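You operate a simulated robot arm through the tools that you are given. There is no shell and no other tool.

You run a simulated robot arm. Do the job below in one go: nothing can be reset, and whatever is moved stays where it is left.

Task
Shut lidded carton 72 and seal it in the press.
Fine: press till its dot is blue, slide the plate out again and stand the carton on the grey tray.

Only the result counts: the job must be done as asked and must still hold three seconds after the hand-in. Knocking over, shifting, dropping, spilling or breaking anything else fails it. Lids that push on must go on centred and level and be pressed home; caps that screw on are set level and turned clockwise until they are tight.

Robot
A 6-joint arm with a two-finger gripper, fixed in place. Base frame: the origin is on the floor under the middle of its stand, x ahead of it, y to its left, z up. Units: mm, degrees, N and s.
It reaches about 1572 mm from its shoulder. Its first joint turns from -166.0 to 166.0 degrees. Payload 2.45 kg.
The TCP is the grasp point between the finger pads, 20 mm short of the fingertips. In the tool frame z runs along the fingers and y along their closing line. The gripper opens to 140 mm; its body begins 168 mm behind the TCP.
Orientation is that of the tool frame in the base frame, as [roll, pitch, yaw] about the fixed x, y, z axes, in that order (R = Rz(yaw) Ry(pitch) Rx(roll)). With the fingers straight down and closing along the base's y, the tool's x points along the base's -x, its y along +y and its z along -z.

Tools
- The arm moves only by the tool nudge_tool. Its argument "rows" is a list of rows, each a list of 7 numbers: the gripper command, from -1 (shut) to 1 (fully open), values between in proportion, then the shift along the tool's x, y, z in mm, then the turn, a rotation vector about the tool's x, y, z in degrees. In form: [[claw, dx, dy, dz, wx, wy, wz], ...]. A call has 1 to 20 rows; each row is the pose to reach, as a shift and turn from the pose commanded when the call began, along the tool's axes at that moment. A row lasts 0.2 s, in which the tool goes at most 50 mm and 8.6 degrees; a call with a longer step from one row to the next is refused whole, and so is a gripper value outside its range. Where a pose cannot be reached the arm comes as near as it can. A force on the tool above 90 N (or 10 N above the force at the start of the call, whichever is more), or a blocked arm, ends the call early, and 0.2 s more pass. Each finger travels about 45 mm/s and halts on what it meets, pressing with about 24 N; the grip force reading is that of the motor and also rises with nothing between the fingers. The clock runs only during rows and for 0.2 s after the last one: add rows that repeat a pose to give the fingers time. The reply holds the time, the measured pose of the TCP, the force on the tool along the base axes, the opening and the grip force, in the units named above and with some noise, with the torque about the TCP (base axes, N m) and any sound that the robot's microphone picked up.
- Cameras (640 x 400 px; columns grow to the right, rows downward): "scene" is fixed at [50.5, 499.7, 1447.9]; the picture's right is [-0.68, -0.73, 0.00], its down [-0.24, 0.23, -0.94] and it looks along [0.69, -0.65, -0.33] (base axes); focal length 324 px, centre (320, 200). "wrist" rides on the gripper at [78, 11, -209] in the tool frame; the picture's right is [-0.14, 0.99, 0.00], its down [-0.92, -0.13, -0.37] and it looks along [-0.36, -0.05, 0.93] (tool axes); focal length 280 px, centre (320, 200).
- capture(camera): a new picture of that camera. The clock stands still meanwhile.
- point_at(camera, pixels): there is no depth. For up to 12 entries [column, row, z] of the newest picture of that camera ("zoom" is the newest enlarged one), the place [x, y] in the base frame at which the ray of that pixel passes the height z, good to about 2 mm. The clock stands still meanwhile.
- enlarge(camera, box): a new picture of the part [left, top, right, bottom] of that camera's present view, enlarged. The clock stands still meanwhile.
- hand_in(): hands the job in; it is judged then, once.

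Unless the task says otherwise, let go and move clear before handing in.

The tools are called after ">>>" by a JSON object that holds its "method" and its "body". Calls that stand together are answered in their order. nudge_tool: Moves the arm, as the interface text tells. Its arguments: {"type":"object","properties":{"rows":{"type":"array"}},"required":["rows"]} The other tools are called the same way: capture (camera) takes a picture; point_at (camera, pixels) gives the place at which the rays of pixels pass given heights; enlarge (camera, box) takes an enlarged picture of a part of a camera's view; hand_in () hands the job in.

At the start:

```text
time: 0.0
position: [559.6, -390.9, 1254.4]
tcp_rot: [180.0, -0.1, -180.0]
ft_force: [-0.6, 0.9, -0.1]
wrist_torque: [-0.01, -0.03, 0.0]
finger_gap: 140.2
grip_force: 0.1
```

scene: 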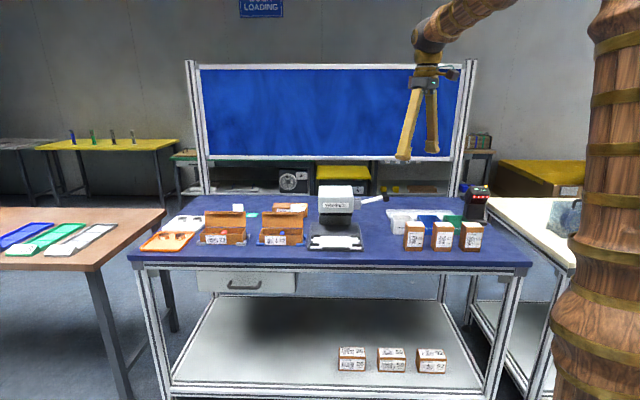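
wrist: 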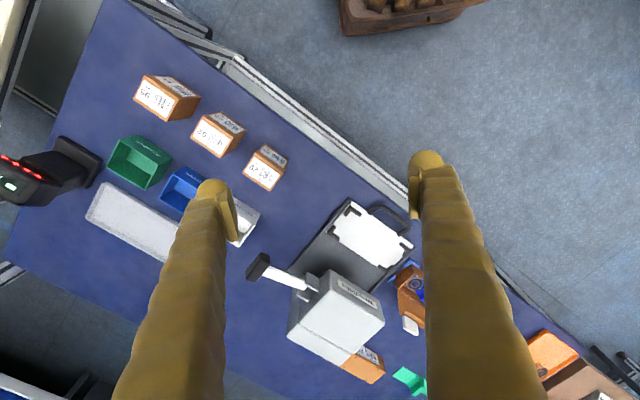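

The first pictures show a bench with a press (scene about 335,215) and open cartons at (222,230) and (282,230). I'll enlarge the relevant parts to find carton 72 and the tray.

>>> {"method": "enlarge", "body": {"camera": "scene", "box": [130, 180, 310, 270]}}

>>> {"method": "enlarge", "body": {"camera": "scene", "box": [250, 170, 410, 270]}}

>>> {"method": "enlarge", "body": {"camera": "scene", "box": [370, 170, 530, 270]}}

>>> {"method": "enlarge", "body": {"camera": "wrist", "box": [220, 180, 480, 400]}}

```text
3.56 times, centred on (220, 225) of scene
```

zoom: 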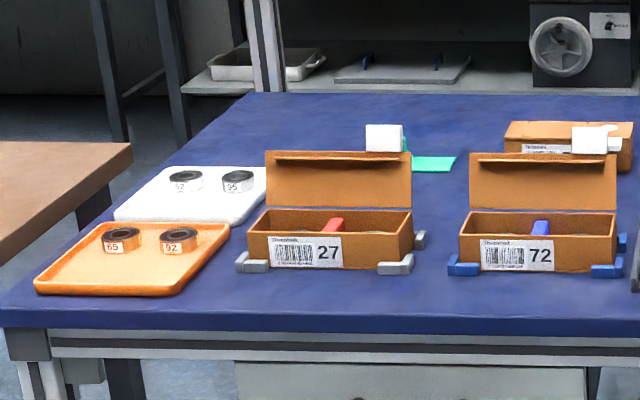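

```text
4.00 times, centred on (330, 220) of scene
```

zoom: 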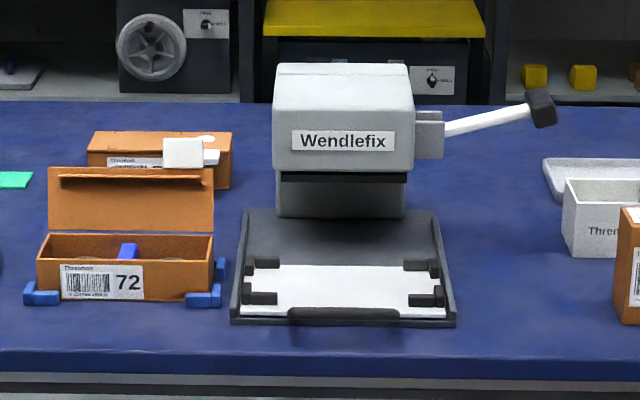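

```text
4.00 times, centred on (450, 220) of scene
```

zoom: 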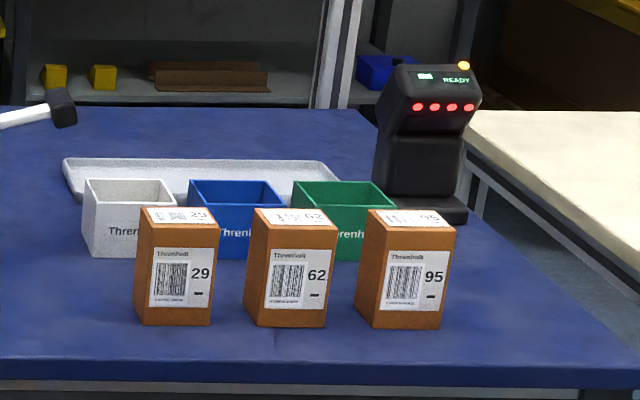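

```text
1.82 times, centred on (350, 290) of wrist
```

zoom: 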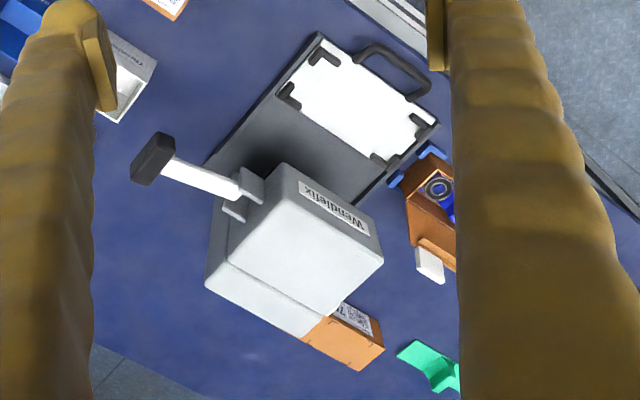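

The press stands mid-bench with its slide plate out in front. Carton 72 sits in blue stops to its left with its lid upright, and a long grey tray lies behind the coloured bins. Next I'll measure the bench height by comparing the same points in both cameras.

>>> {"method": "point_at", "body": {"camera": "scene", "pixels": [[307.5, 251, 700], [307.5, 251, 800], [307.5, 251, 900], [307.5, 251, 1000], [130, 260, 900], [533, 262, 900]]}}

>>> {"method": "point_at", "body": {"camera": "wrist", "pixels": [[414.7, 247, 700], [414.7, 247, 800], [414.7, 247, 900], [414.7, 247, 1000]]}}

>>> {"method": "enlarge", "body": {"camera": "wrist", "box": [380, 230, 460, 280]}}

>>> {"method": "enlarge", "body": {"camera": "scene", "box": [250, 190, 314, 250]}}

>>> {"method": "enlarge", "body": {"camera": "scene", "box": [300, 180, 400, 256]}}

```text
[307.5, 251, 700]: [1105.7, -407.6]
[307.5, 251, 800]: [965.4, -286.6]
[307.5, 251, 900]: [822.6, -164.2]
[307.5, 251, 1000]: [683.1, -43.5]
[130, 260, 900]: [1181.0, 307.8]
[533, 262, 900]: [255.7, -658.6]
```

```text
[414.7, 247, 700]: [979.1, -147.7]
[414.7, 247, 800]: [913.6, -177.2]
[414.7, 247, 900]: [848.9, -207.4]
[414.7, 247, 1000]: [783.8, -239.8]
```

```text
8.00 times, centred on (420, 255) of wrist
```

zoom: 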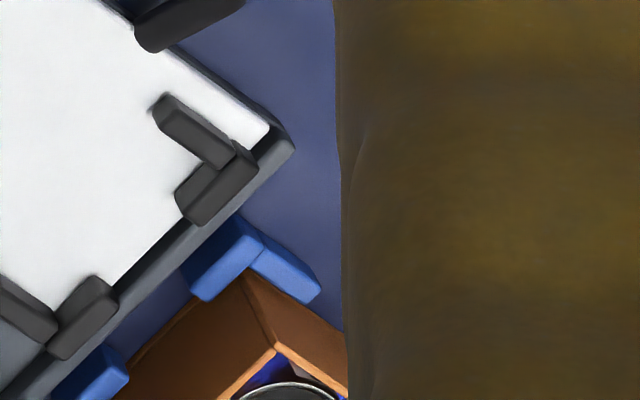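

```text
6.67 times, centred on (282, 220) of scene
```

zoom: 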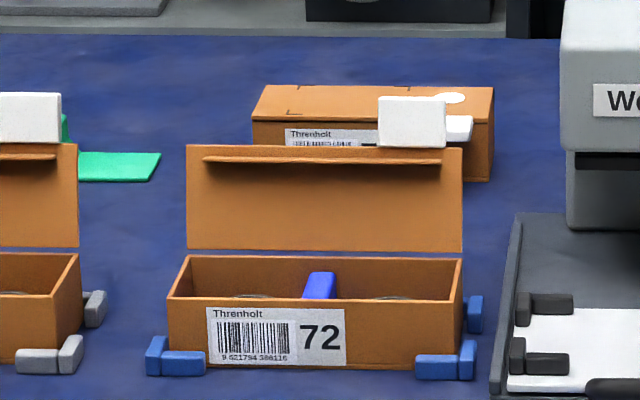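

```text
5.26 times, centred on (350, 218) of scene
```

zoom: 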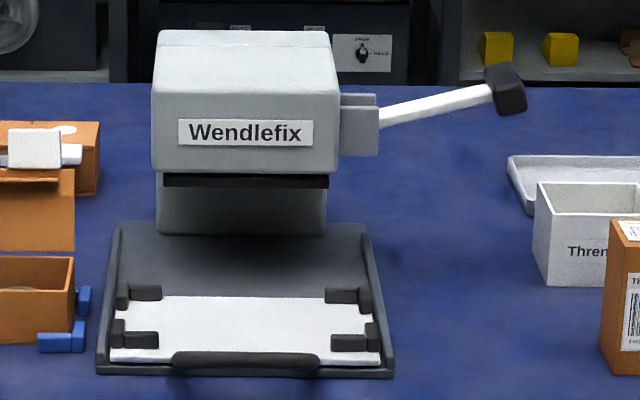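

Comparing the plate's near corner (scene 307,251 and wrist 415,247) puts the bench-level features at about z 870. Next I'll locate the carton, tray and press corners at plausible heights.

>>> {"method": "point_at", "body": {"camera": "scene", "pixels": [[259.5, 245.5, 865], [303.3, 246.2, 865], [258.8, 234.5, 930], [303, 234.5, 930], [262, 228.2, 930], [303, 228.5, 930], [386, 211, 870], [454, 211, 870], [389, 220, 870], [130, 260, 865], [533, 262, 865]]}}

>>> {"method": "point_at", "body": {"camera": "wrist", "pixels": [[95, 185, 870], [85, 220, 870], [172, 262, 870], [258, 222, 870], [242, 247, 870], [350, 198, 880], [258, 267, 1000]]}}

>>> {"method": "enlarge", "body": {"camera": "wrist", "box": [0, 60, 300, 280]}}

```text
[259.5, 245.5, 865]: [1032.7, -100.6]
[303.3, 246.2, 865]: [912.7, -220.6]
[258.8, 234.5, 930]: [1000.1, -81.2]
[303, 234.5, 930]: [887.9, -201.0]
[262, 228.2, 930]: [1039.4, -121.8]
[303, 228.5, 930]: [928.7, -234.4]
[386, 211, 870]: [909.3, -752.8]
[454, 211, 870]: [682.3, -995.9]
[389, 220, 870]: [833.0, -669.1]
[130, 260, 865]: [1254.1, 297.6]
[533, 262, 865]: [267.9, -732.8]
```

```text
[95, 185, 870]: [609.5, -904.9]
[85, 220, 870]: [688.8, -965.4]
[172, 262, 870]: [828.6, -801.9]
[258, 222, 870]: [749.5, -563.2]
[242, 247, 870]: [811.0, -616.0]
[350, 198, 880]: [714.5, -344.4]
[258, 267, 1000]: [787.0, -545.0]
```

```text
1.82 times, centred on (150, 170) of wrist
```

zoom: 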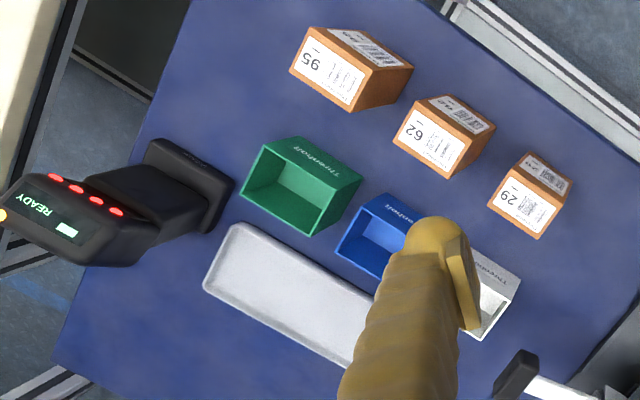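

The carton's long side runs along u = (-0.707, -0.707), so the bench sits at 45° and the carton is about 170 mm long near (985,-170). I'll turn the tool 45° and move above the carton for a closer look.

>>> {"method": "nudge_tool", "body": {"rows": [[1, -41, 15.5, 0, 0, 0, -5.6], [1, -82, 31, 0, 0, 0, -11.2], [1, -123, 46.5, 0, 0, 0, -16.9], [1, -164, 62, 0, 0, 0, -22.5], [1, -205, 77.5, 0, 0, 0, -28.1], [1, -246, 93, 0, 0, 0, -33.8], [1, -287, 108.5, 0, 0, 0, -39.4], [1, -328, 124, 0, 0, 0, -45], [1, -328, 124, 0, 0, 0, -45]]}}

>>> {"method": "capture", "body": {"camera": "wrist"}}

>>> {"method": "capture", "body": {"camera": "scene"}}

```text
time: 2.0
position: [889.1, -263.6, 1254.9]
tcp_rot: [179.9, 0.0, -134.9]
ft_force: [0.0, -0.8, -0.4]
wrist_torque: [0.0, 0.01, 0.0]
finger_gap: 140.3
grip_force: 0.0
```

```text
taken
```

wrist: 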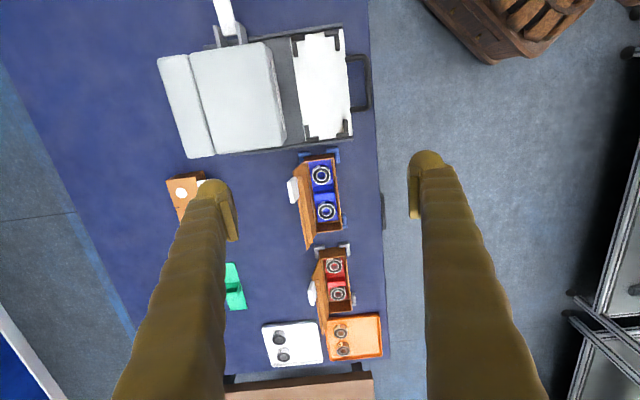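

```text
taken
```

scene: 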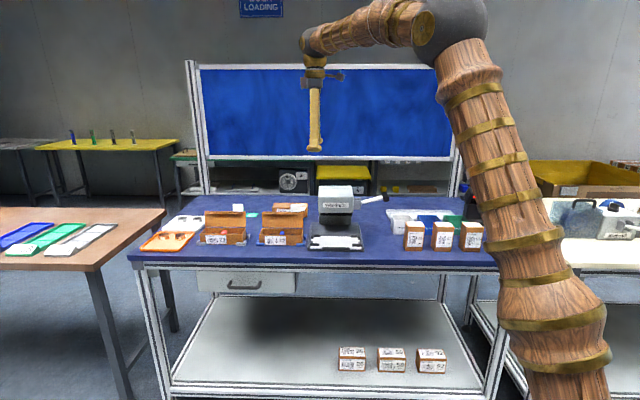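

>>> {"method": "enlarge", "body": {"camera": "wrist", "box": [240, 140, 400, 240]}}

>>> {"method": "enlarge", "body": {"camera": "wrist", "box": [150, 0, 390, 160]}}

>>> {"method": "enlarge", "body": {"camera": "wrist", "box": [220, 230, 420, 390]}}

>>> {"method": "point_at", "body": {"camera": "wrist", "pixels": [[307, 160, 920], [334, 157, 920], [342, 231, 920], [295, 33, 880], [340, 29, 880], [352, 135, 880], [305, 140, 880], [348, 56, 890], [370, 56, 890], [371, 110, 890]]}}

```text
4.00 times, centred on (320, 190) of wrist
```

zoom: 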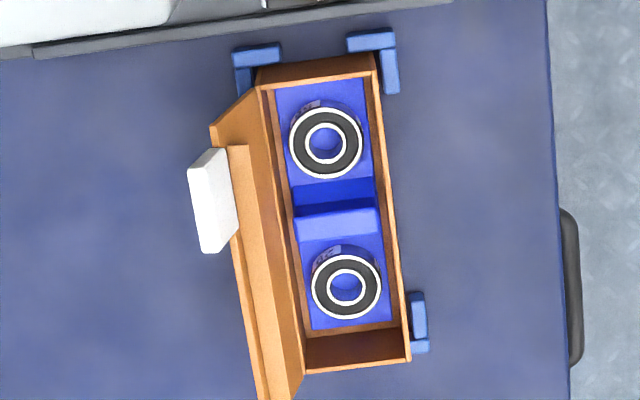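

```text
2.50 times, centred on (270, 80) of wrist
```

zoom: 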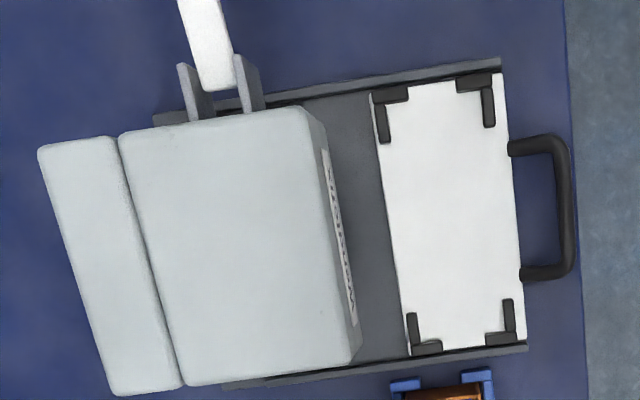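

```text
2.50 times, centred on (320, 310) of wrist
```

zoom: 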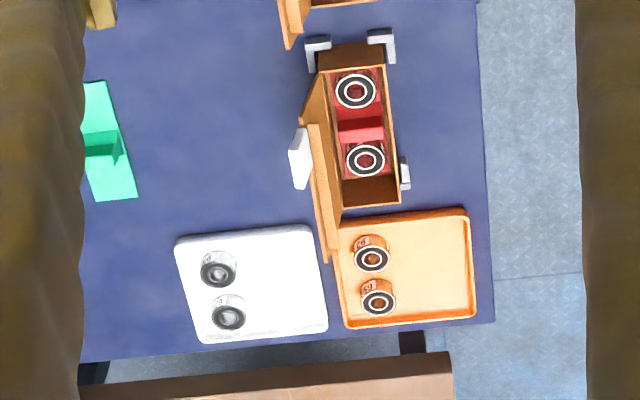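

```text
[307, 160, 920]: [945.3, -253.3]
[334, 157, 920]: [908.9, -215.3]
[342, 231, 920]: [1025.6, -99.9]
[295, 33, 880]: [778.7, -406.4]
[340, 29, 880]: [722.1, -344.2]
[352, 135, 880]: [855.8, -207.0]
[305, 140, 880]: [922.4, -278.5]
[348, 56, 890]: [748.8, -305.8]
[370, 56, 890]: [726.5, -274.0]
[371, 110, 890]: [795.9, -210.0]
```

Carton 72 holds a blue insert with two bearings, and its lid stands upright with a white tab at its top edge. I'll go down 150 mm over it to see the lid, tab and stops more closely.

>>> {"method": "nudge_tool", "body": {"rows": [[1, -20, -2, 45, 0, 0, 0], [1, -40, -4, 90, 0, 0, 0], [1, -60, -6, 130, 0, 0, 0], [1, -60, -6, 130, 0, 0, 0]]}}

>>> {"method": "capture", "body": {"camera": "wrist"}}

>>> {"method": "enlarge", "body": {"camera": "wrist", "box": [200, 120, 440, 280]}}

>>> {"method": "enlarge", "body": {"camera": "scene", "box": [255, 195, 319, 235]}}

```text
time: 3.0
position: [932.5, -227.0, 1124.1]
tcp_rot: [-179.8, 0.0, -135.1]
ft_force: [0.9, 0.1, 0.1]
wrist_torque: [0.01, 0.0, 0.04]
finger_gap: 139.9
grip_force: 0.1
```

```text
taken
```

wrist: 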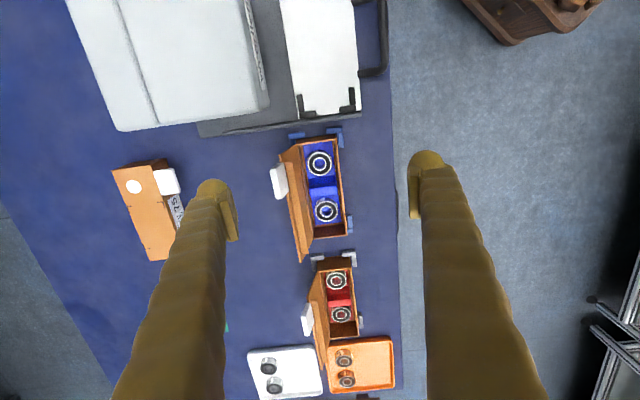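

```text
2.50 times, centred on (320, 200) of wrist
```

zoom: 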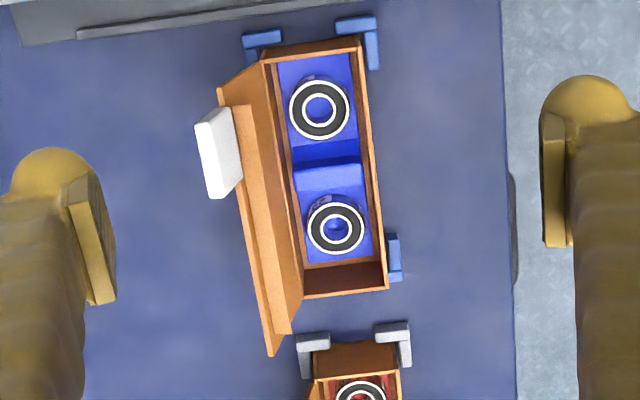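

```text
10.00 times, centred on (287, 215) of scene
```

zoom: 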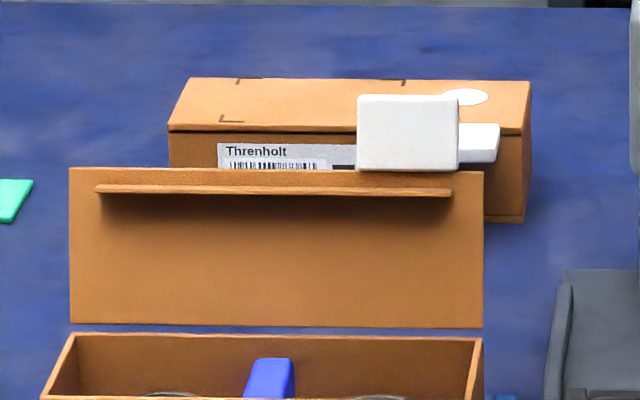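

The closed carton behind shows that the tab lies forward of the lid once it is shut, and it has a white dot on its lid. I need exact heights, so I'll compare the carton rim and bench edge points in both current views.

>>> {"method": "enlarge", "body": {"camera": "scene", "box": [250, 225, 314, 265]}}

>>> {"method": "point_at", "body": {"camera": "zoom", "pixels": [[87, 205, 860], [87, 205, 880], [533, 213, 860], [533, 213, 880], [84, 95, 900], [84, 95, 920], [84, 95, 940], [531, 93, 900], [531, 93, 920], [531, 93, 940], [300, 300, 860], [300, 300, 880]]}}

>>> {"method": "enlarge", "body": {"camera": "wrist", "box": [270, 115, 398, 195]}}

>>> {"method": "enlarge", "body": {"camera": "wrist", "box": [270, 180, 398, 260]}}

```text
10.00 times, centred on (282, 245) of scene
```

zoom: 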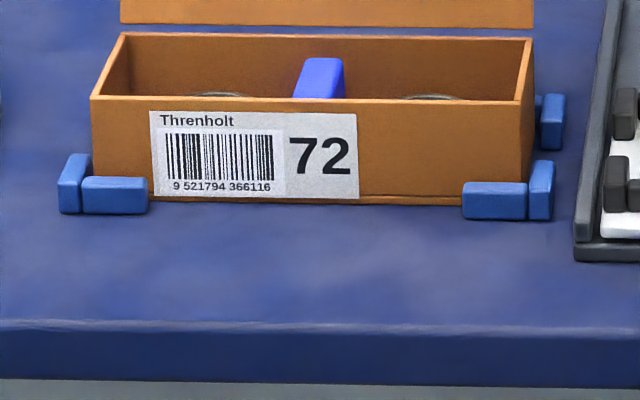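

```text
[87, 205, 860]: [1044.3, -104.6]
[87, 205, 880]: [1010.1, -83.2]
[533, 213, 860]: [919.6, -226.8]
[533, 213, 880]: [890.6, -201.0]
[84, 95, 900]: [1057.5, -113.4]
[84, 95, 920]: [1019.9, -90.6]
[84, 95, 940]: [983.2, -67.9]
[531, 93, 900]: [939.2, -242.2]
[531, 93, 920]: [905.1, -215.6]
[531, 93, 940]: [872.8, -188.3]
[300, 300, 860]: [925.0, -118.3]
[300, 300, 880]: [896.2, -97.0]
```

```text
5.00 times, centred on (334, 155) of wrist
```

zoom: 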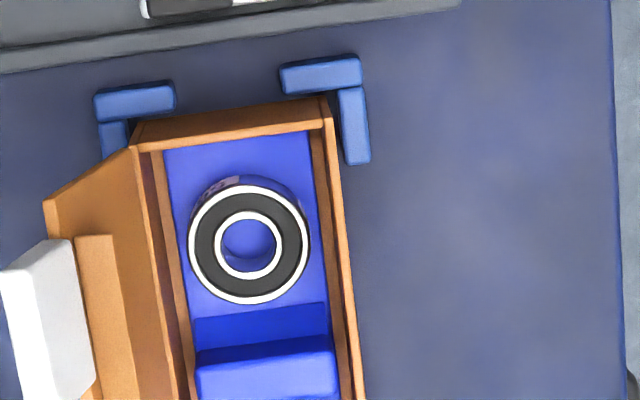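

```text
5.00 times, centred on (334, 220) of wrist
```

zoom: 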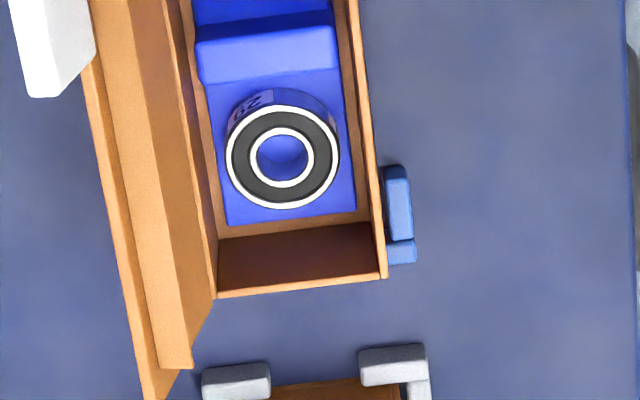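

The rim corners are clear in both views: wrist (336,139) and (347,236), scene zoom (531,93) and (84,95). I'll intersect their rays.

>>> {"method": "point_at", "body": {"camera": "wrist", "pixels": [[336, 139.4, 900], [336, 139.4, 930], [347.4, 235.6, 900], [347.4, 235.6, 930], [313.4, 239.6, 910], [296.6, 144.6, 910], [392, 140, 860], [398, 250, 860], [349, 135, 870], [343, 143, 870], [346.5, 233, 870]]}}

>>> {"method": "enlarge", "body": {"camera": "wrist", "box": [180, 0, 404, 140]}}

```text
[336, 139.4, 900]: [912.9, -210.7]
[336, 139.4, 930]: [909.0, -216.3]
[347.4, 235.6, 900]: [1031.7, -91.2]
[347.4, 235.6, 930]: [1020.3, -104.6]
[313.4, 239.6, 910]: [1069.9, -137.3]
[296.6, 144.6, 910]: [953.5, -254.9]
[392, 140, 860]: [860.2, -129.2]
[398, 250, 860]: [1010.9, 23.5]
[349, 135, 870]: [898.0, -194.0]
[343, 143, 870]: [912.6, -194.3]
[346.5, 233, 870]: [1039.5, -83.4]
```

```text
2.86 times, centred on (292, 70) of wrist
```

zoom: 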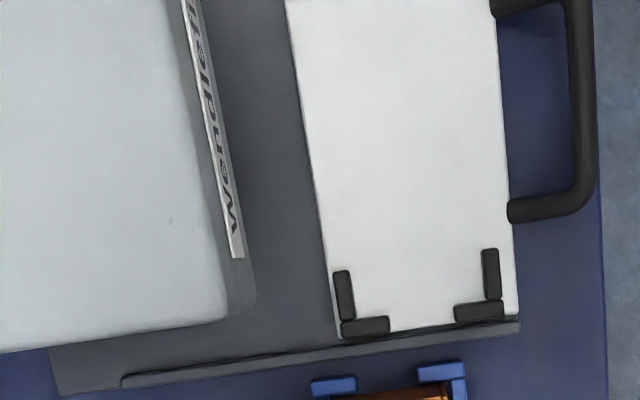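

The rays meet at rim z≈917. That puts the carton at centre (989,-177), about 162 × 58 mm, and exactly 45° to the axes. Next I'll locate the lid's top edge, the tab and the carton standing behind, so I can choose a pushing path behind the lid.

>>> {"method": "point_at", "body": {"camera": "wrist", "pixels": [[278.6, 155, 960], [278.6, 155, 980], [300, 262, 980], [273, 170, 1010], [170, 182, 910], [183, 225, 910], [155, 260, 910], [113, 172, 915]]}}

>>> {"method": "enlarge", "body": {"camera": "wrist", "box": [250, 120, 346, 180]}}

>>> {"method": "enlarge", "body": {"camera": "wrist", "box": [90, 140, 250, 280]}}

```text
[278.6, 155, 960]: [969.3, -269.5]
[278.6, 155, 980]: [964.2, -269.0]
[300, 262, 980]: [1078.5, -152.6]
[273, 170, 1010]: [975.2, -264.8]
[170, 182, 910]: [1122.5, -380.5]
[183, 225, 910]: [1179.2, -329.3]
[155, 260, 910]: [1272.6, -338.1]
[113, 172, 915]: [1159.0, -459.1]
```

```text
6.67 times, centred on (298, 150) of wrist
```

zoom: 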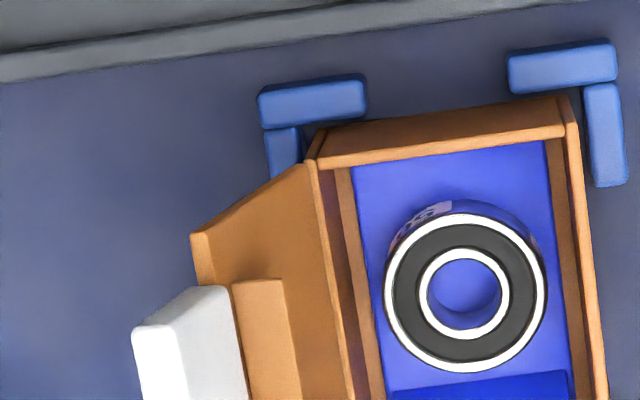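

```text
2.86 times, centred on (170, 210) of wrist
```

zoom: 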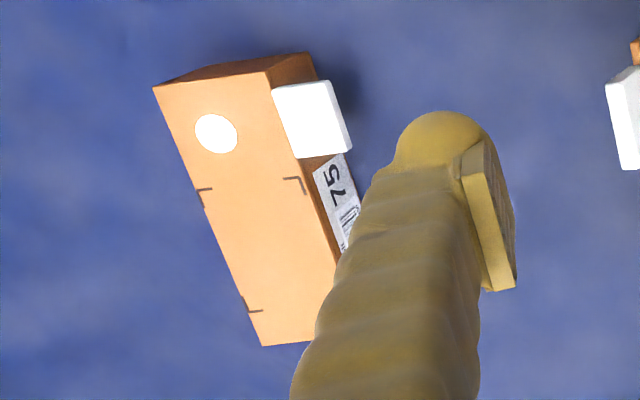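

The lid leans back about 15–20°, with its top edge near (966,-269,978). Carton 75 behind it is about 190 mm away, which leaves room for the closed fingers. I'll shut the gripper and move above the gap behind the lid.

>>> {"method": "nudge_tool", "body": {"rows": [[-1, -19, -35, 0, 0, 0, 0], [-1, -38, -70, 0, 0, 0, 0], [-1, -57, -105, 0, 0, 0, 0], [-1, -75, -140, 0, 0, 0, 0], [-1, -75, -140, 0, 0, 0, 0], [-1, -75, -140, 0, 0, 0, 0], [-1, -75, -140, 0, 0, 0, 0], [-1, -75, -140, 0, 0, 0, 0], [-1, -75, -140, 0, 0, 0, 0]]}}

>>> {"method": "capture", "body": {"camera": "wrist"}}

>>> {"method": "capture", "body": {"camera": "scene"}}

>>> {"method": "enlarge", "body": {"camera": "scene", "box": [230, 90, 390, 260]}}

```text
time: 5.0
position: [1086.7, -273.4, 1124.7]
tcp_rot: [180.0, 0.1, -135.0]
ft_force: [-0.2, 0.0, -0.5]
wrist_torque: [-0.01, -0.01, 0.01]
finger_gap: 0.0
grip_force: 24.0
```

```text
taken
```

wrist: 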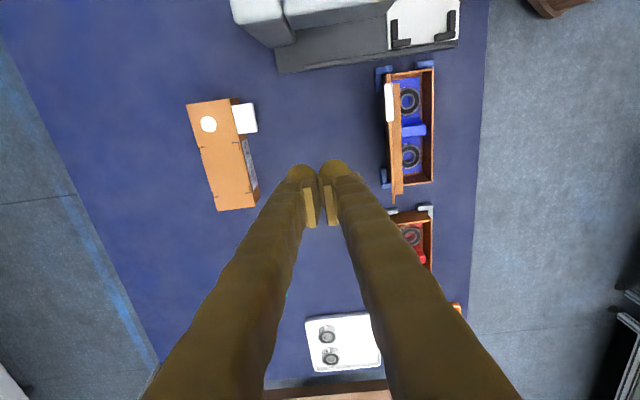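

```text
taken
```

scene: 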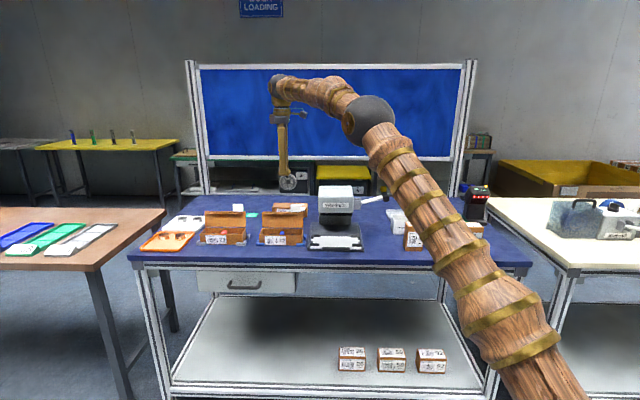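

```text
2.35 times, centred on (310, 175) of scene
```

zoom: 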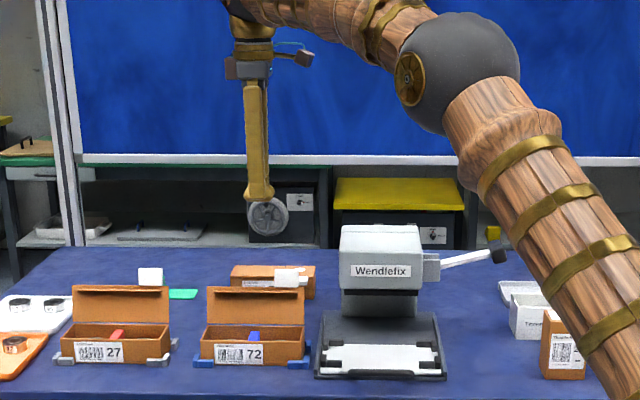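

The closed fingertips span roughly 58 mm along their closing line and 50 mm across. I'll look at them closely before pushing the lid.

>>> {"method": "enlarge", "body": {"camera": "wrist", "box": [260, 140, 388, 240]}}

>>> {"method": "enlarge", "body": {"camera": "scene", "box": [260, 100, 310, 195]}}

>>> {"method": "enlarge", "body": {"camera": "wrist", "box": [360, 50, 460, 210]}}

```text
4.00 times, centred on (324, 190) of wrist
```

zoom: 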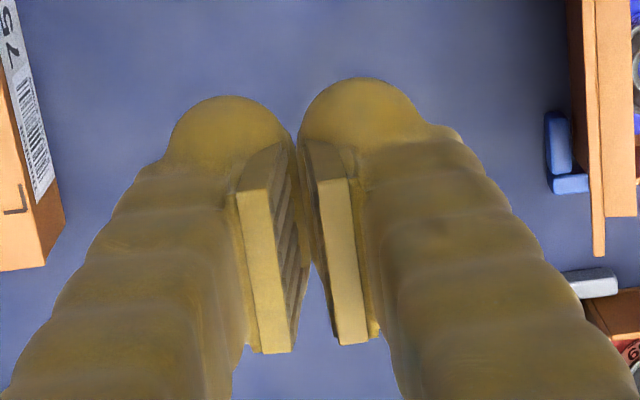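

```text
4.21 times, centred on (285, 148) of scene
```

zoom: 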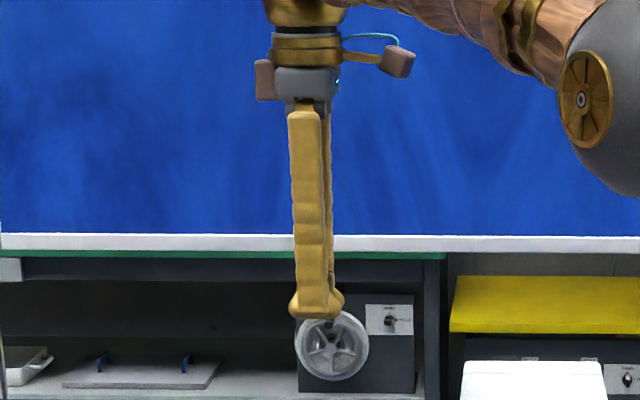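

```text
2.50 times, centred on (410, 130) of wrist
```

zoom: 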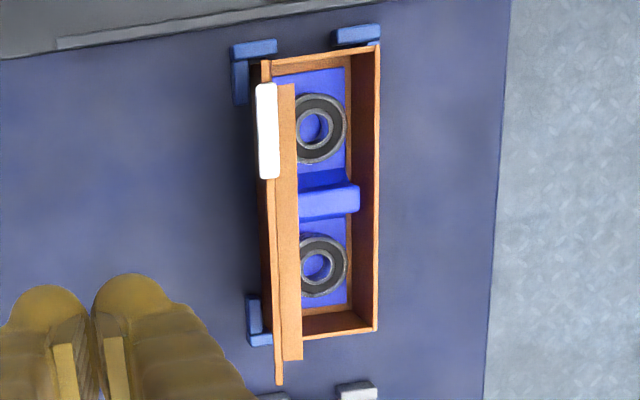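

The closed fingers are clear behind the lid at about (1087,-273). I'll lower them to lid height with the tips at z≈958, then approach the lid's back.

>>> {"method": "nudge_tool", "body": {"rows": [[-1, -4, 0, 48, 0, 0, 0], [-1, -4, 0, 96, 0, 0, 0], [-1, -4, 0, 146, 0, 0, 0], [-1, -4, 20, 146, 0, 0, 0], [-1, -4, 40, 146, 0, 0, 0], [-1, -4, 50, 146, 0, 0, 0], [-1, -4, 50, 146, 0, 0, 0]]}}

>>> {"method": "capture", "body": {"camera": "wrist"}}

>>> {"method": "enlarge", "body": {"camera": "scene", "box": [240, 150, 320, 250]}}

```text
time: 6.6
position: [1053.5, -235.5, 978.3]
tcp_rot: [-179.9, 0.0, -135.0]
ft_force: [0.2, -0.1, -0.4]
wrist_torque: [0.01, 0.0, 0.01]
finger_gap: 0.0
grip_force: 23.7
```

```text
taken
```

wrist: 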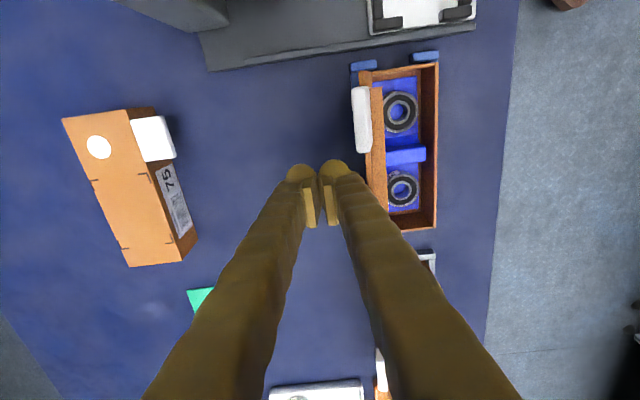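

```text
4.00 times, centred on (280, 200) of scene
```

zoom: 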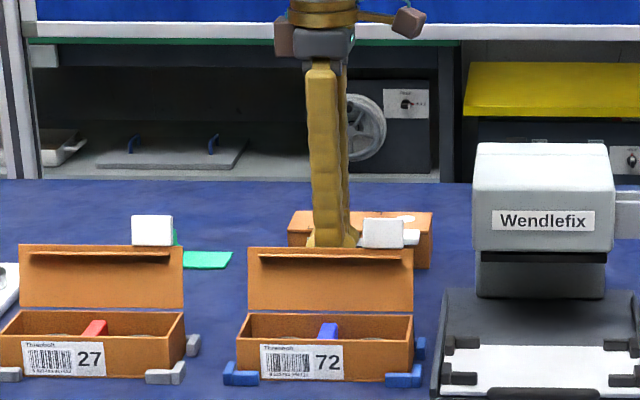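

The fingers stand just behind the lid with no force on them. Now I'll push the lid forward along its arc to about 60–70°, then check it.

>>> {"method": "nudge_tool", "body": {"rows": [[-1, 0, 8, 2, 0, 0, 0], [-1, 0, 16, 3, 0, 0, 0], [-1, 0, 22, 2, 0, 0, 0], [-1, 0, 28, 2, 0, 0, 0], [-1, 0, 36, 2, 0, 0, 0], [-1, 0, 43, 3, 0, 0, 0], [-1, 0, 50, 5, 0, 0, 0], [-1, 0, 57, 9, 0, 0, 0], [-1, 0, 63, 14, 0, 0, 0], [-1, 0, 68, 20, 0, 0, 0], [-1, 0, 68, 20, 0, 0, 0]]}}

>>> {"method": "capture", "body": {"camera": "wrist"}}

>>> {"method": "enlarge", "body": {"camera": "scene", "box": [240, 190, 320, 250]}}

```text
time: 9.0
position: [1005.5, -186.5, 957.0]
tcp_rot: [180.0, 0.0, -135.0]
ft_force: [0.2, 0.0, -0.2]
wrist_torque: [0.04, 0.03, 0.0]
finger_gap: 0.3
grip_force: 23.8
```

```text
taken
```

wrist: 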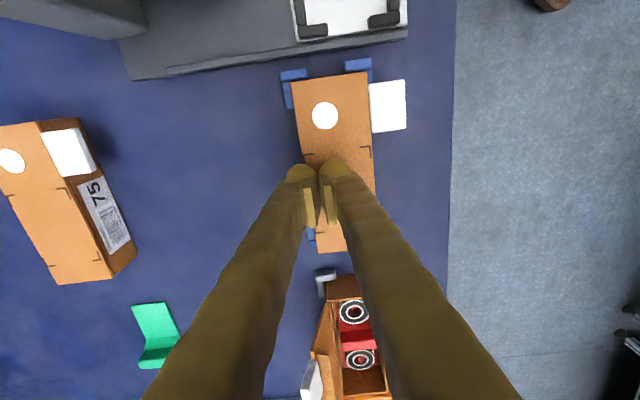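

```text
6.67 times, centred on (280, 220) of scene
```

zoom: 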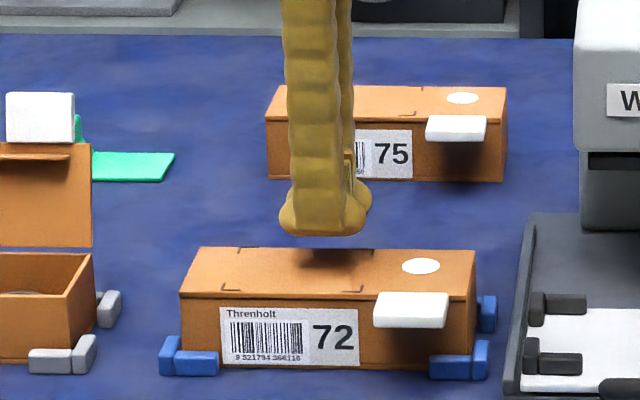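

The lid has dropped shut, and its dot at wrist (325,116) and tab at (388,106) now match carton 75. I'll move over the lid's front half and press it down gently to be sure it's home.

>>> {"method": "nudge_tool", "body": {"rows": [[-1, 0, 14, 0, 0, 0, 0], [-1, 0, 26, 0, 0, 0, 0], [-1, 0, 26, 6, 0, 0, 0], [-1, 0, 26, 11, 0, 0, 0], [-1, 0, 26, 14, 0, 0, 0], [-1, 0, 26, 14, 0, 0, 0]]}}

```text
time: 10.4
position: [988.2, -168.5, 944.0]
tcp_rot: [-180.0, 0.0, -135.0]
ft_force: [-0.1, -0.7, 0.3]
wrist_torque: [-0.02, -0.03, 0.0]
finger_gap: 0.0
grip_force: 24.5
```

There is no contact yet with the tips at z 924. I'll continue down in small steps.

>>> {"method": "nudge_tool", "body": {"rows": [[-1, 0, 0, 1, 0, 0, 0], [-1, 0, 0, 2, 0, 0, 0], [-1, 0, 0, 3, 0, 0, 0], [-1, 0, 0, 3, 0, 0, 0]]}}

```text
time: 11.4
position: [987.1, -168.1, 941.2]
tcp_rot: [-180.0, -0.1, -135.0]
ft_force: [-0.2, -0.1, 0.8]
wrist_torque: [0.0, -0.01, -0.02]
finger_gap: 0.2
grip_force: 24.0
```

>>> {"method": "nudge_tool", "body": {"rows": [[-1, 0, 0, 1, 0, 0, 0], [-1, 0, 0, 2, 0, 0, 0], [-1, 0, 0, 3, 0, 0, 0], [-1, 0, 0, 3, 0, 0, 0]]}}

```text
time: 12.4
position: [987.4, -169.0, 938.9]
tcp_rot: [180.0, -0.1, -135.1]
ft_force: [0.2, -0.7, 0.9]
wrist_torque: [-0.02, -0.01, -0.02]
finger_gap: 6.2
grip_force: 23.8
```

The gap reading jumped to 6.2 mm with almost no vertical force, which is odd, so I'll look before pressing further.

>>> {"method": "capture", "body": {"camera": "wrist"}}

>>> {"method": "enlarge", "body": {"camera": "scene", "box": [240, 190, 320, 250]}}

>>> {"method": "enlarge", "body": {"camera": "wrist", "box": [250, 60, 410, 260]}}

```text
taken
```

wrist: 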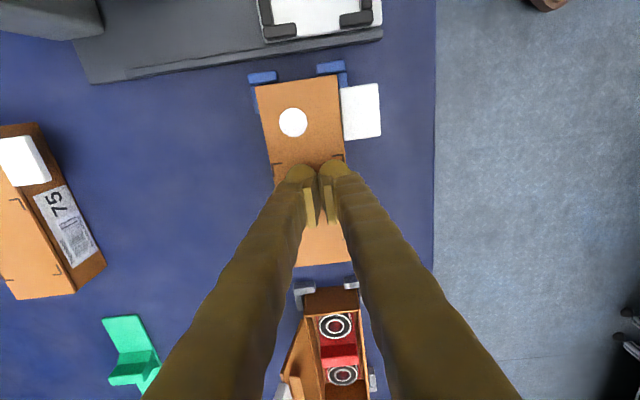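

```text
6.67 times, centred on (280, 220) of scene
```

zoom: 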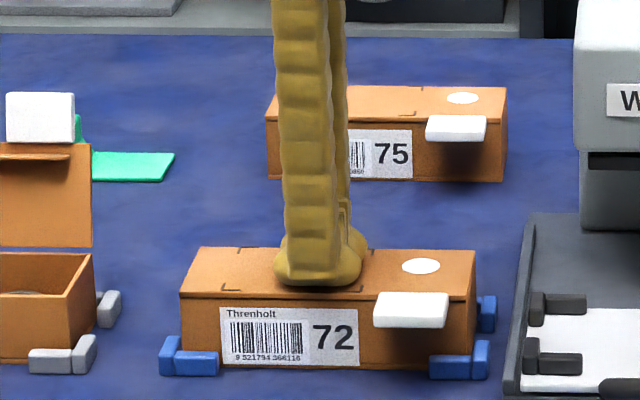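

```text
2.00 times, centred on (330, 160) of wrist
```

zoom: 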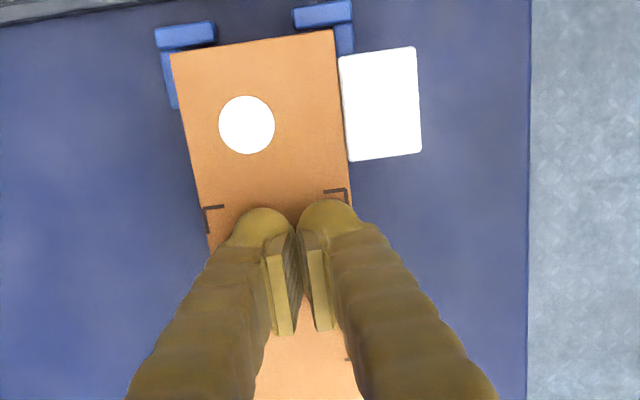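

The fingers look closed and hover right on the lid, so the 6.2 mm gap was a stray reading. I'll continue down in 1 mm steps.

>>> {"method": "nudge_tool", "body": {"rows": [[-1, 0, 0, 1, 0, 0, 0], [-1, 0, 0, 2, 0, 0, 0], [-1, 0, 0, 2, 0, 0, 0]]}}

```text
time: 13.2
position: [986.5, -169.1, 937.0]
tcp_rot: [-179.9, 0.1, -134.9]
ft_force: [2.2, -3.4, 22.4]
wrist_torque: [-0.15, -0.14, 0.04]
finger_gap: 6.1
grip_force: 23.7
```

Contact at TCP z 937 gives 22 N on the lid. I'll push another 1.5 mm to be sure it's fully home, then look at the seam.

>>> {"method": "nudge_tool", "body": {"rows": [[-1, 0, 0, 0.7, 0, 0, 0], [-1, 0, 0, 1.4, 0, 0, 0], [-1, 0, 0, 1.4, 0, 0, 0]]}}

>>> {"method": "enlarge", "body": {"camera": "scene", "box": [256, 225, 308, 250]}}

```text
time: 14.0
position: [987.6, -167.9, 936.1]
tcp_rot: [-179.9, 0.2, -135.1]
ft_force: [1.6, -0.6, 43.4]
wrist_torque: [-0.24, -0.22, -0.01]
finger_gap: 6.0
grip_force: 23.6
```

```text
12.31 times, centred on (282, 238) of scene
```

zoom: 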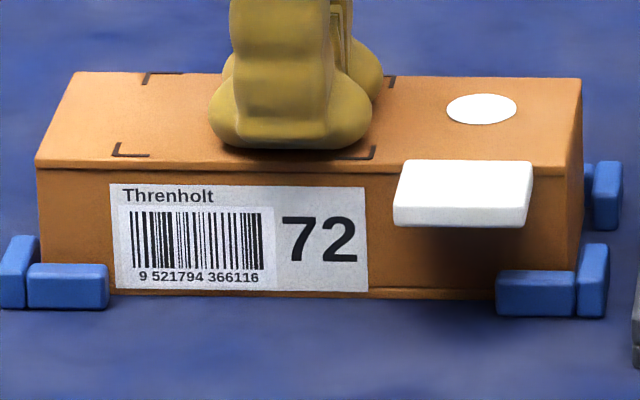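

The seam looks fully shut. I'll rise, open the gripper, and measure the closed carton from above before gripping it.

>>> {"method": "nudge_tool", "body": {"rows": [[-1, 0, 0, -20, 0, 0, 0], [-0.2, 0, 0, -60, 0, 0, 0], [0.4, 0, 0, -90, 0, 0, 0], [0.7, 0, 0, -90, 0, 0, 0], [0.7, 0, 0, -90, 0, 0, 0], [0.7, 0, 0, -90, 0, 0, 0], [0.7, 0, 0, -90, 0, 0, 0]]}}

>>> {"method": "capture", "body": {"camera": "wrist"}}

>>> {"method": "enlarge", "body": {"camera": "wrist", "box": [240, 60, 400, 260]}}

```text
time: 15.6
position: [985.2, -169.3, 1025.2]
tcp_rot: [-180.0, -0.1, -135.0]
ft_force: [-0.4, -0.6, -0.9]
wrist_torque: [-0.01, -0.02, 0.01]
finger_gap: 119.6
grip_force: 0.3
```

```text
taken
```

wrist: 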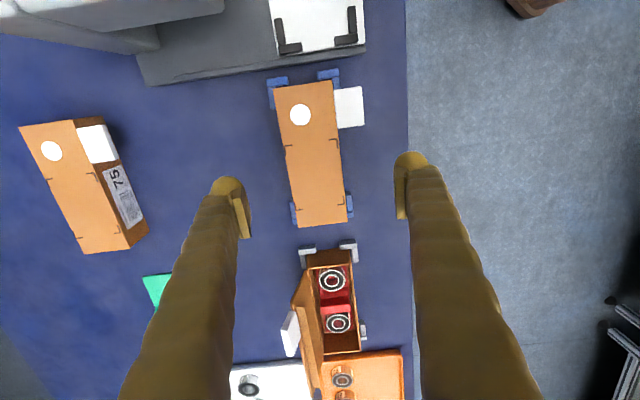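

```text
2.00 times, centred on (320, 160) of wrist
```

zoom: 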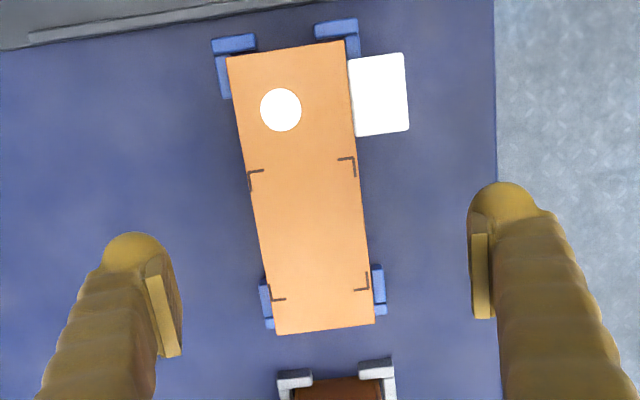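

The lid is shut squarely: the four lid corners read at wrist (274,88.5), (332.5,81), (347.5,221) and (298.5,227). I'll convert them at the lid height z≈917 to centre the grip.

>>> {"method": "point_at", "body": {"camera": "wrist", "pixels": [[274, 88.5, 917], [332.5, 81, 917], [347.5, 221, 917], [298.5, 227, 917], [334, 90, 915], [362, 86.5, 915], [364.5, 125, 915], [338, 128, 915], [300.5, 115, 917], [366, 50, 875], [280, 57, 885], [355, 47, 885]]}}

```text
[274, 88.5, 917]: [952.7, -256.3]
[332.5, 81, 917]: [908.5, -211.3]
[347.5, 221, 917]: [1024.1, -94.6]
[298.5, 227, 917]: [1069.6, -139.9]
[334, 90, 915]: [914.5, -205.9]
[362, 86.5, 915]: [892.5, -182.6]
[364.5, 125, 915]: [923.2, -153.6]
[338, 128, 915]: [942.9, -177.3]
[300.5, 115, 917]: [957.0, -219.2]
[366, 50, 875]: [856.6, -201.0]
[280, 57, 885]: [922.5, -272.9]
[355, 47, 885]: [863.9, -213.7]
```

The lid measures U −657…−493 and V 791…855, where U runs along the bench and V into it. The carton is now well located. Before gripping it, I need a close look at the plate, its corner stops and handle, so I'll move in front of the press at a safe height.

>>> {"method": "nudge_tool", "body": {"rows": [[1, 30, 10, -35, 0, 0, 0], [1, 70, 25, -40, 0, 0, 0], [1, 110, 40, -40, 0, 0, 0], [1, 150, 55, -40, 0, 0, 0], [1, 190, 70, -40, 0, 0, 0], [1, 230, 75, -40, 0, 0, 0], [1, 270, 75, -40, 0, 0, 0], [1, 270, 75, -40, 0, 0, 0]]}}

>>> {"method": "capture", "body": {"camera": "wrist"}}

>>> {"method": "enlarge", "body": {"camera": "wrist", "box": [220, 90, 420, 290]}}

```text
time: 17.4
position: [741.0, -307.3, 1064.4]
tcp_rot: [180.0, -0.1, -135.0]
ft_force: [0.4, -0.9, -0.1]
wrist_torque: [0.03, 0.01, 0.02]
finger_gap: 140.2
grip_force: 0.0
```

```text
taken
```

wrist: 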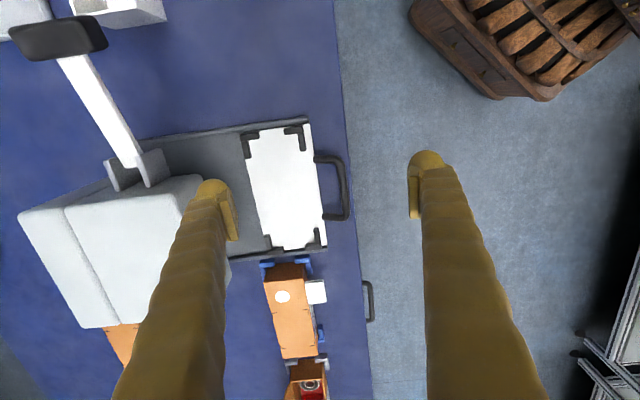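

```text
2.00 times, centred on (320, 190) of wrist
```

zoom: 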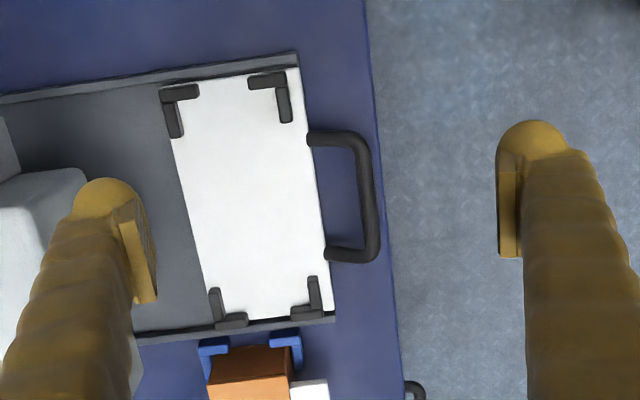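

This view shows the plate's four corner stops and the handle loop. I'll enlarge both views so I can intersect rays for the plate and handle heights.

>>> {"method": "enlarge", "body": {"camera": "scene", "box": [300, 195, 380, 260]}}

>>> {"method": "enlarge", "body": {"camera": "wrist", "box": [235, 115, 355, 190]}}

>>> {"method": "enlarge", "body": {"camera": "wrist", "box": [240, 185, 360, 260]}}

```text
6.15 times, centred on (340, 228) of scene
```

zoom: 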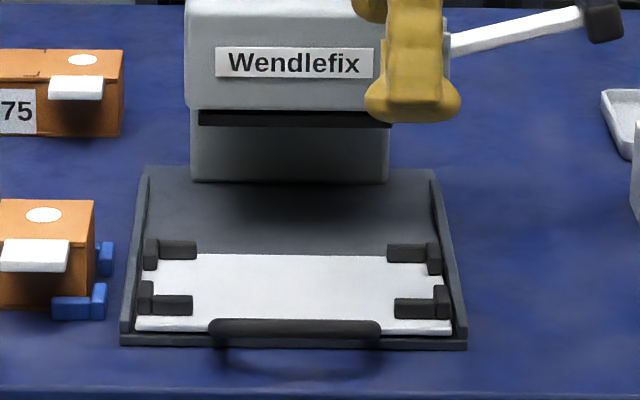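

```text
5.33 times, centred on (295, 152) of wrist
```

zoom: 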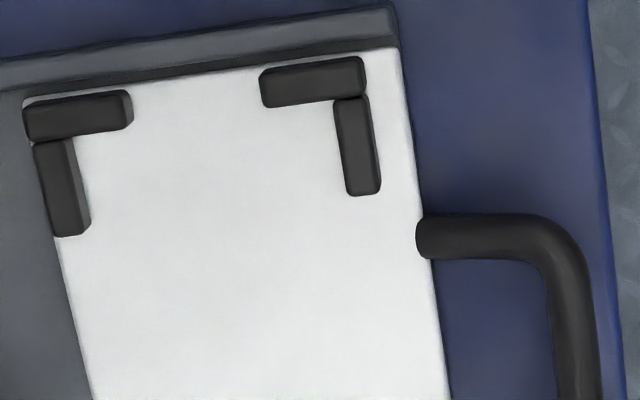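

```text
5.33 times, centred on (300, 222) of wrist
```

zoom: 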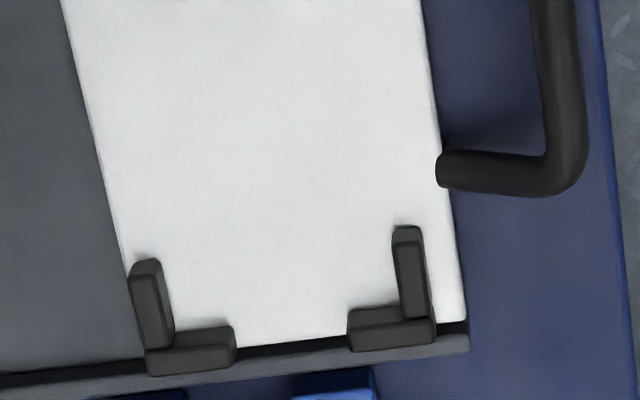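

The handle bar and the white pad's front corners show in both views. I'll query the rays to get their heights.

>>> {"method": "point_at", "body": {"camera": "wrist", "pixels": [[309.6, 122.9, 870], [309.6, 122.9, 900], [327.6, 244.1, 870], [327.6, 244.1, 900], [341.9, 160.4, 880], [341.9, 160.4, 910], [346, 216.4, 880], [346, 216.4, 910]]}}

>>> {"method": "point_at", "body": {"camera": "scene", "pixels": [[361.5, 249.5, 870], [361.5, 249.5, 900], [310.2, 249.1, 870], [310.2, 249.1, 900], [349.8, 248.8, 880], [349.8, 248.8, 910], [322.6, 248.8, 880], [322.6, 248.8, 910]]}}

```text
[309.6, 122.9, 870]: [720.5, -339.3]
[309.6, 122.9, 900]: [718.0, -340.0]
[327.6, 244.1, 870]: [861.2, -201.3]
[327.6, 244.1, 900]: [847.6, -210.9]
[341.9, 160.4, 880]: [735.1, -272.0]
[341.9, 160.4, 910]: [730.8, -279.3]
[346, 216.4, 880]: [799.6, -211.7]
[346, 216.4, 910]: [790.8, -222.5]
```

```text
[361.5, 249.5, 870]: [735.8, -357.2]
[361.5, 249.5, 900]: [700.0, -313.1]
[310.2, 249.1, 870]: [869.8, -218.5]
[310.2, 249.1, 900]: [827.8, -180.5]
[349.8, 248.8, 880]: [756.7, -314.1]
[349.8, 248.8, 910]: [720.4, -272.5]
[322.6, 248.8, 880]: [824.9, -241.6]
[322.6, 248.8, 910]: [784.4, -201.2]
```

The pad top comes out at z≈881, its front edge at V≈749.5, and the handle bar at z≈902, V≈715. Next I'll locate the inner faces of the four corner stops at their top height, about z 893.

>>> {"method": "point_at", "body": {"camera": "wrist", "pixels": [[248.5, 150.1, 893], [297.8, 140.75, 893], [252.8, 139.8, 893], [291.25, 134.6, 893], [271.5, 240.75, 893], [314.4, 235.1, 893], [275.6, 249.6, 893], [310.3, 244.9, 893]]}}

>>> {"method": "enlarge", "body": {"camera": "wrist", "box": [235, 120, 315, 170]}}

>>> {"method": "enlarge", "body": {"camera": "wrist", "box": [255, 215, 335, 265]}}

```text
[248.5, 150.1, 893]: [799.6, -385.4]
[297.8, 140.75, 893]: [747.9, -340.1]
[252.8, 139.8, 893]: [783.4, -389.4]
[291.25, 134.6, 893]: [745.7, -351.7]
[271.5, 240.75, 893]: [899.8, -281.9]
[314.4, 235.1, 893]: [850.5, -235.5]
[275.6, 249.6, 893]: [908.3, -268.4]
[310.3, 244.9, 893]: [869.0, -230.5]
```

```text
8.00 times, centred on (275, 145) of wrist
```

zoom: 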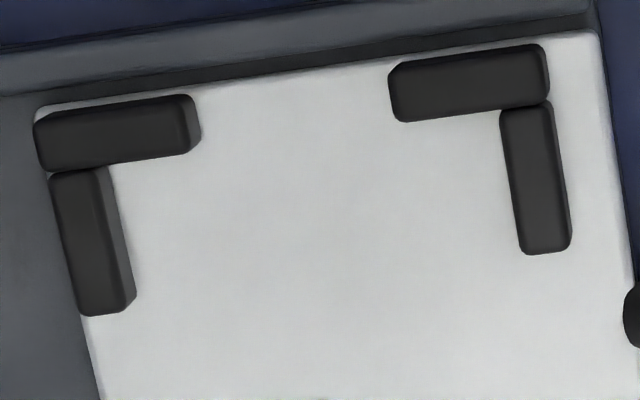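

```text
8.00 times, centred on (295, 240) of wrist
```

zoom: 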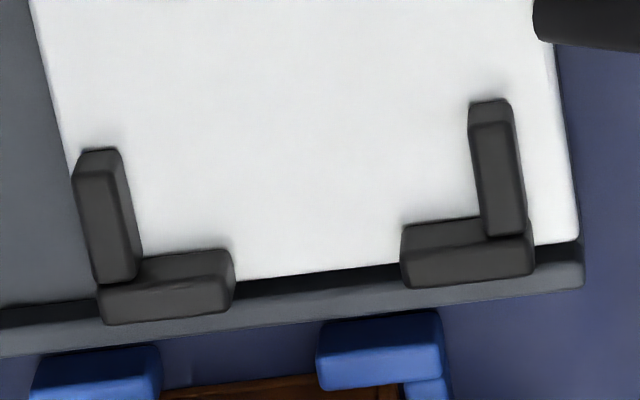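

The corner-stop cavity is U −452…−279, V 769…837, centre U −365.3, V 802.7, and it leaves about 3–4 mm of play all round. I'll go back over the carton (centre U −575, V 823) and line up for the grip.

>>> {"method": "nudge_tool", "body": {"rows": [[1, -45, 0, 0, 0, 0, 0], [0.7, -90, 0, 10, 0, 0, 0], [0.7, -138, 0, 20, 0, 0, 0], [0.7, -184, 0, 30, 0, 0, 0], [0.7, -228, -10, 40, 0, 0, 0], [0.7, -260, -40, 50, 0, 0, 0], [0.7, -271, -70, 60, 0, 0, 0], [0.7, -271.3, -81.9, 60, 0, 0, 0], [0.7, -271.3, -81.9, 60, 0, 0, 0]]}}

>>> {"method": "capture", "body": {"camera": "wrist"}}

```text
time: 19.4
position: [993.1, -172.9, 1004.9]
tcp_rot: [179.9, 0.1, -135.0]
ft_force: [-0.7, 0.4, -0.5]
wrist_torque: [-0.05, 0.01, 0.01]
finger_gap: 119.0
grip_force: 0.1
```

```text
taken
```

wrist: 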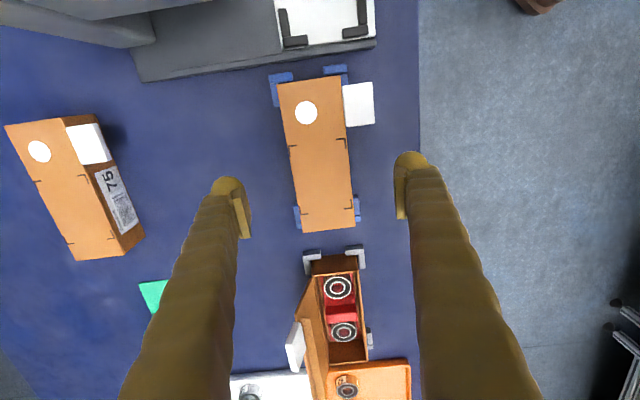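

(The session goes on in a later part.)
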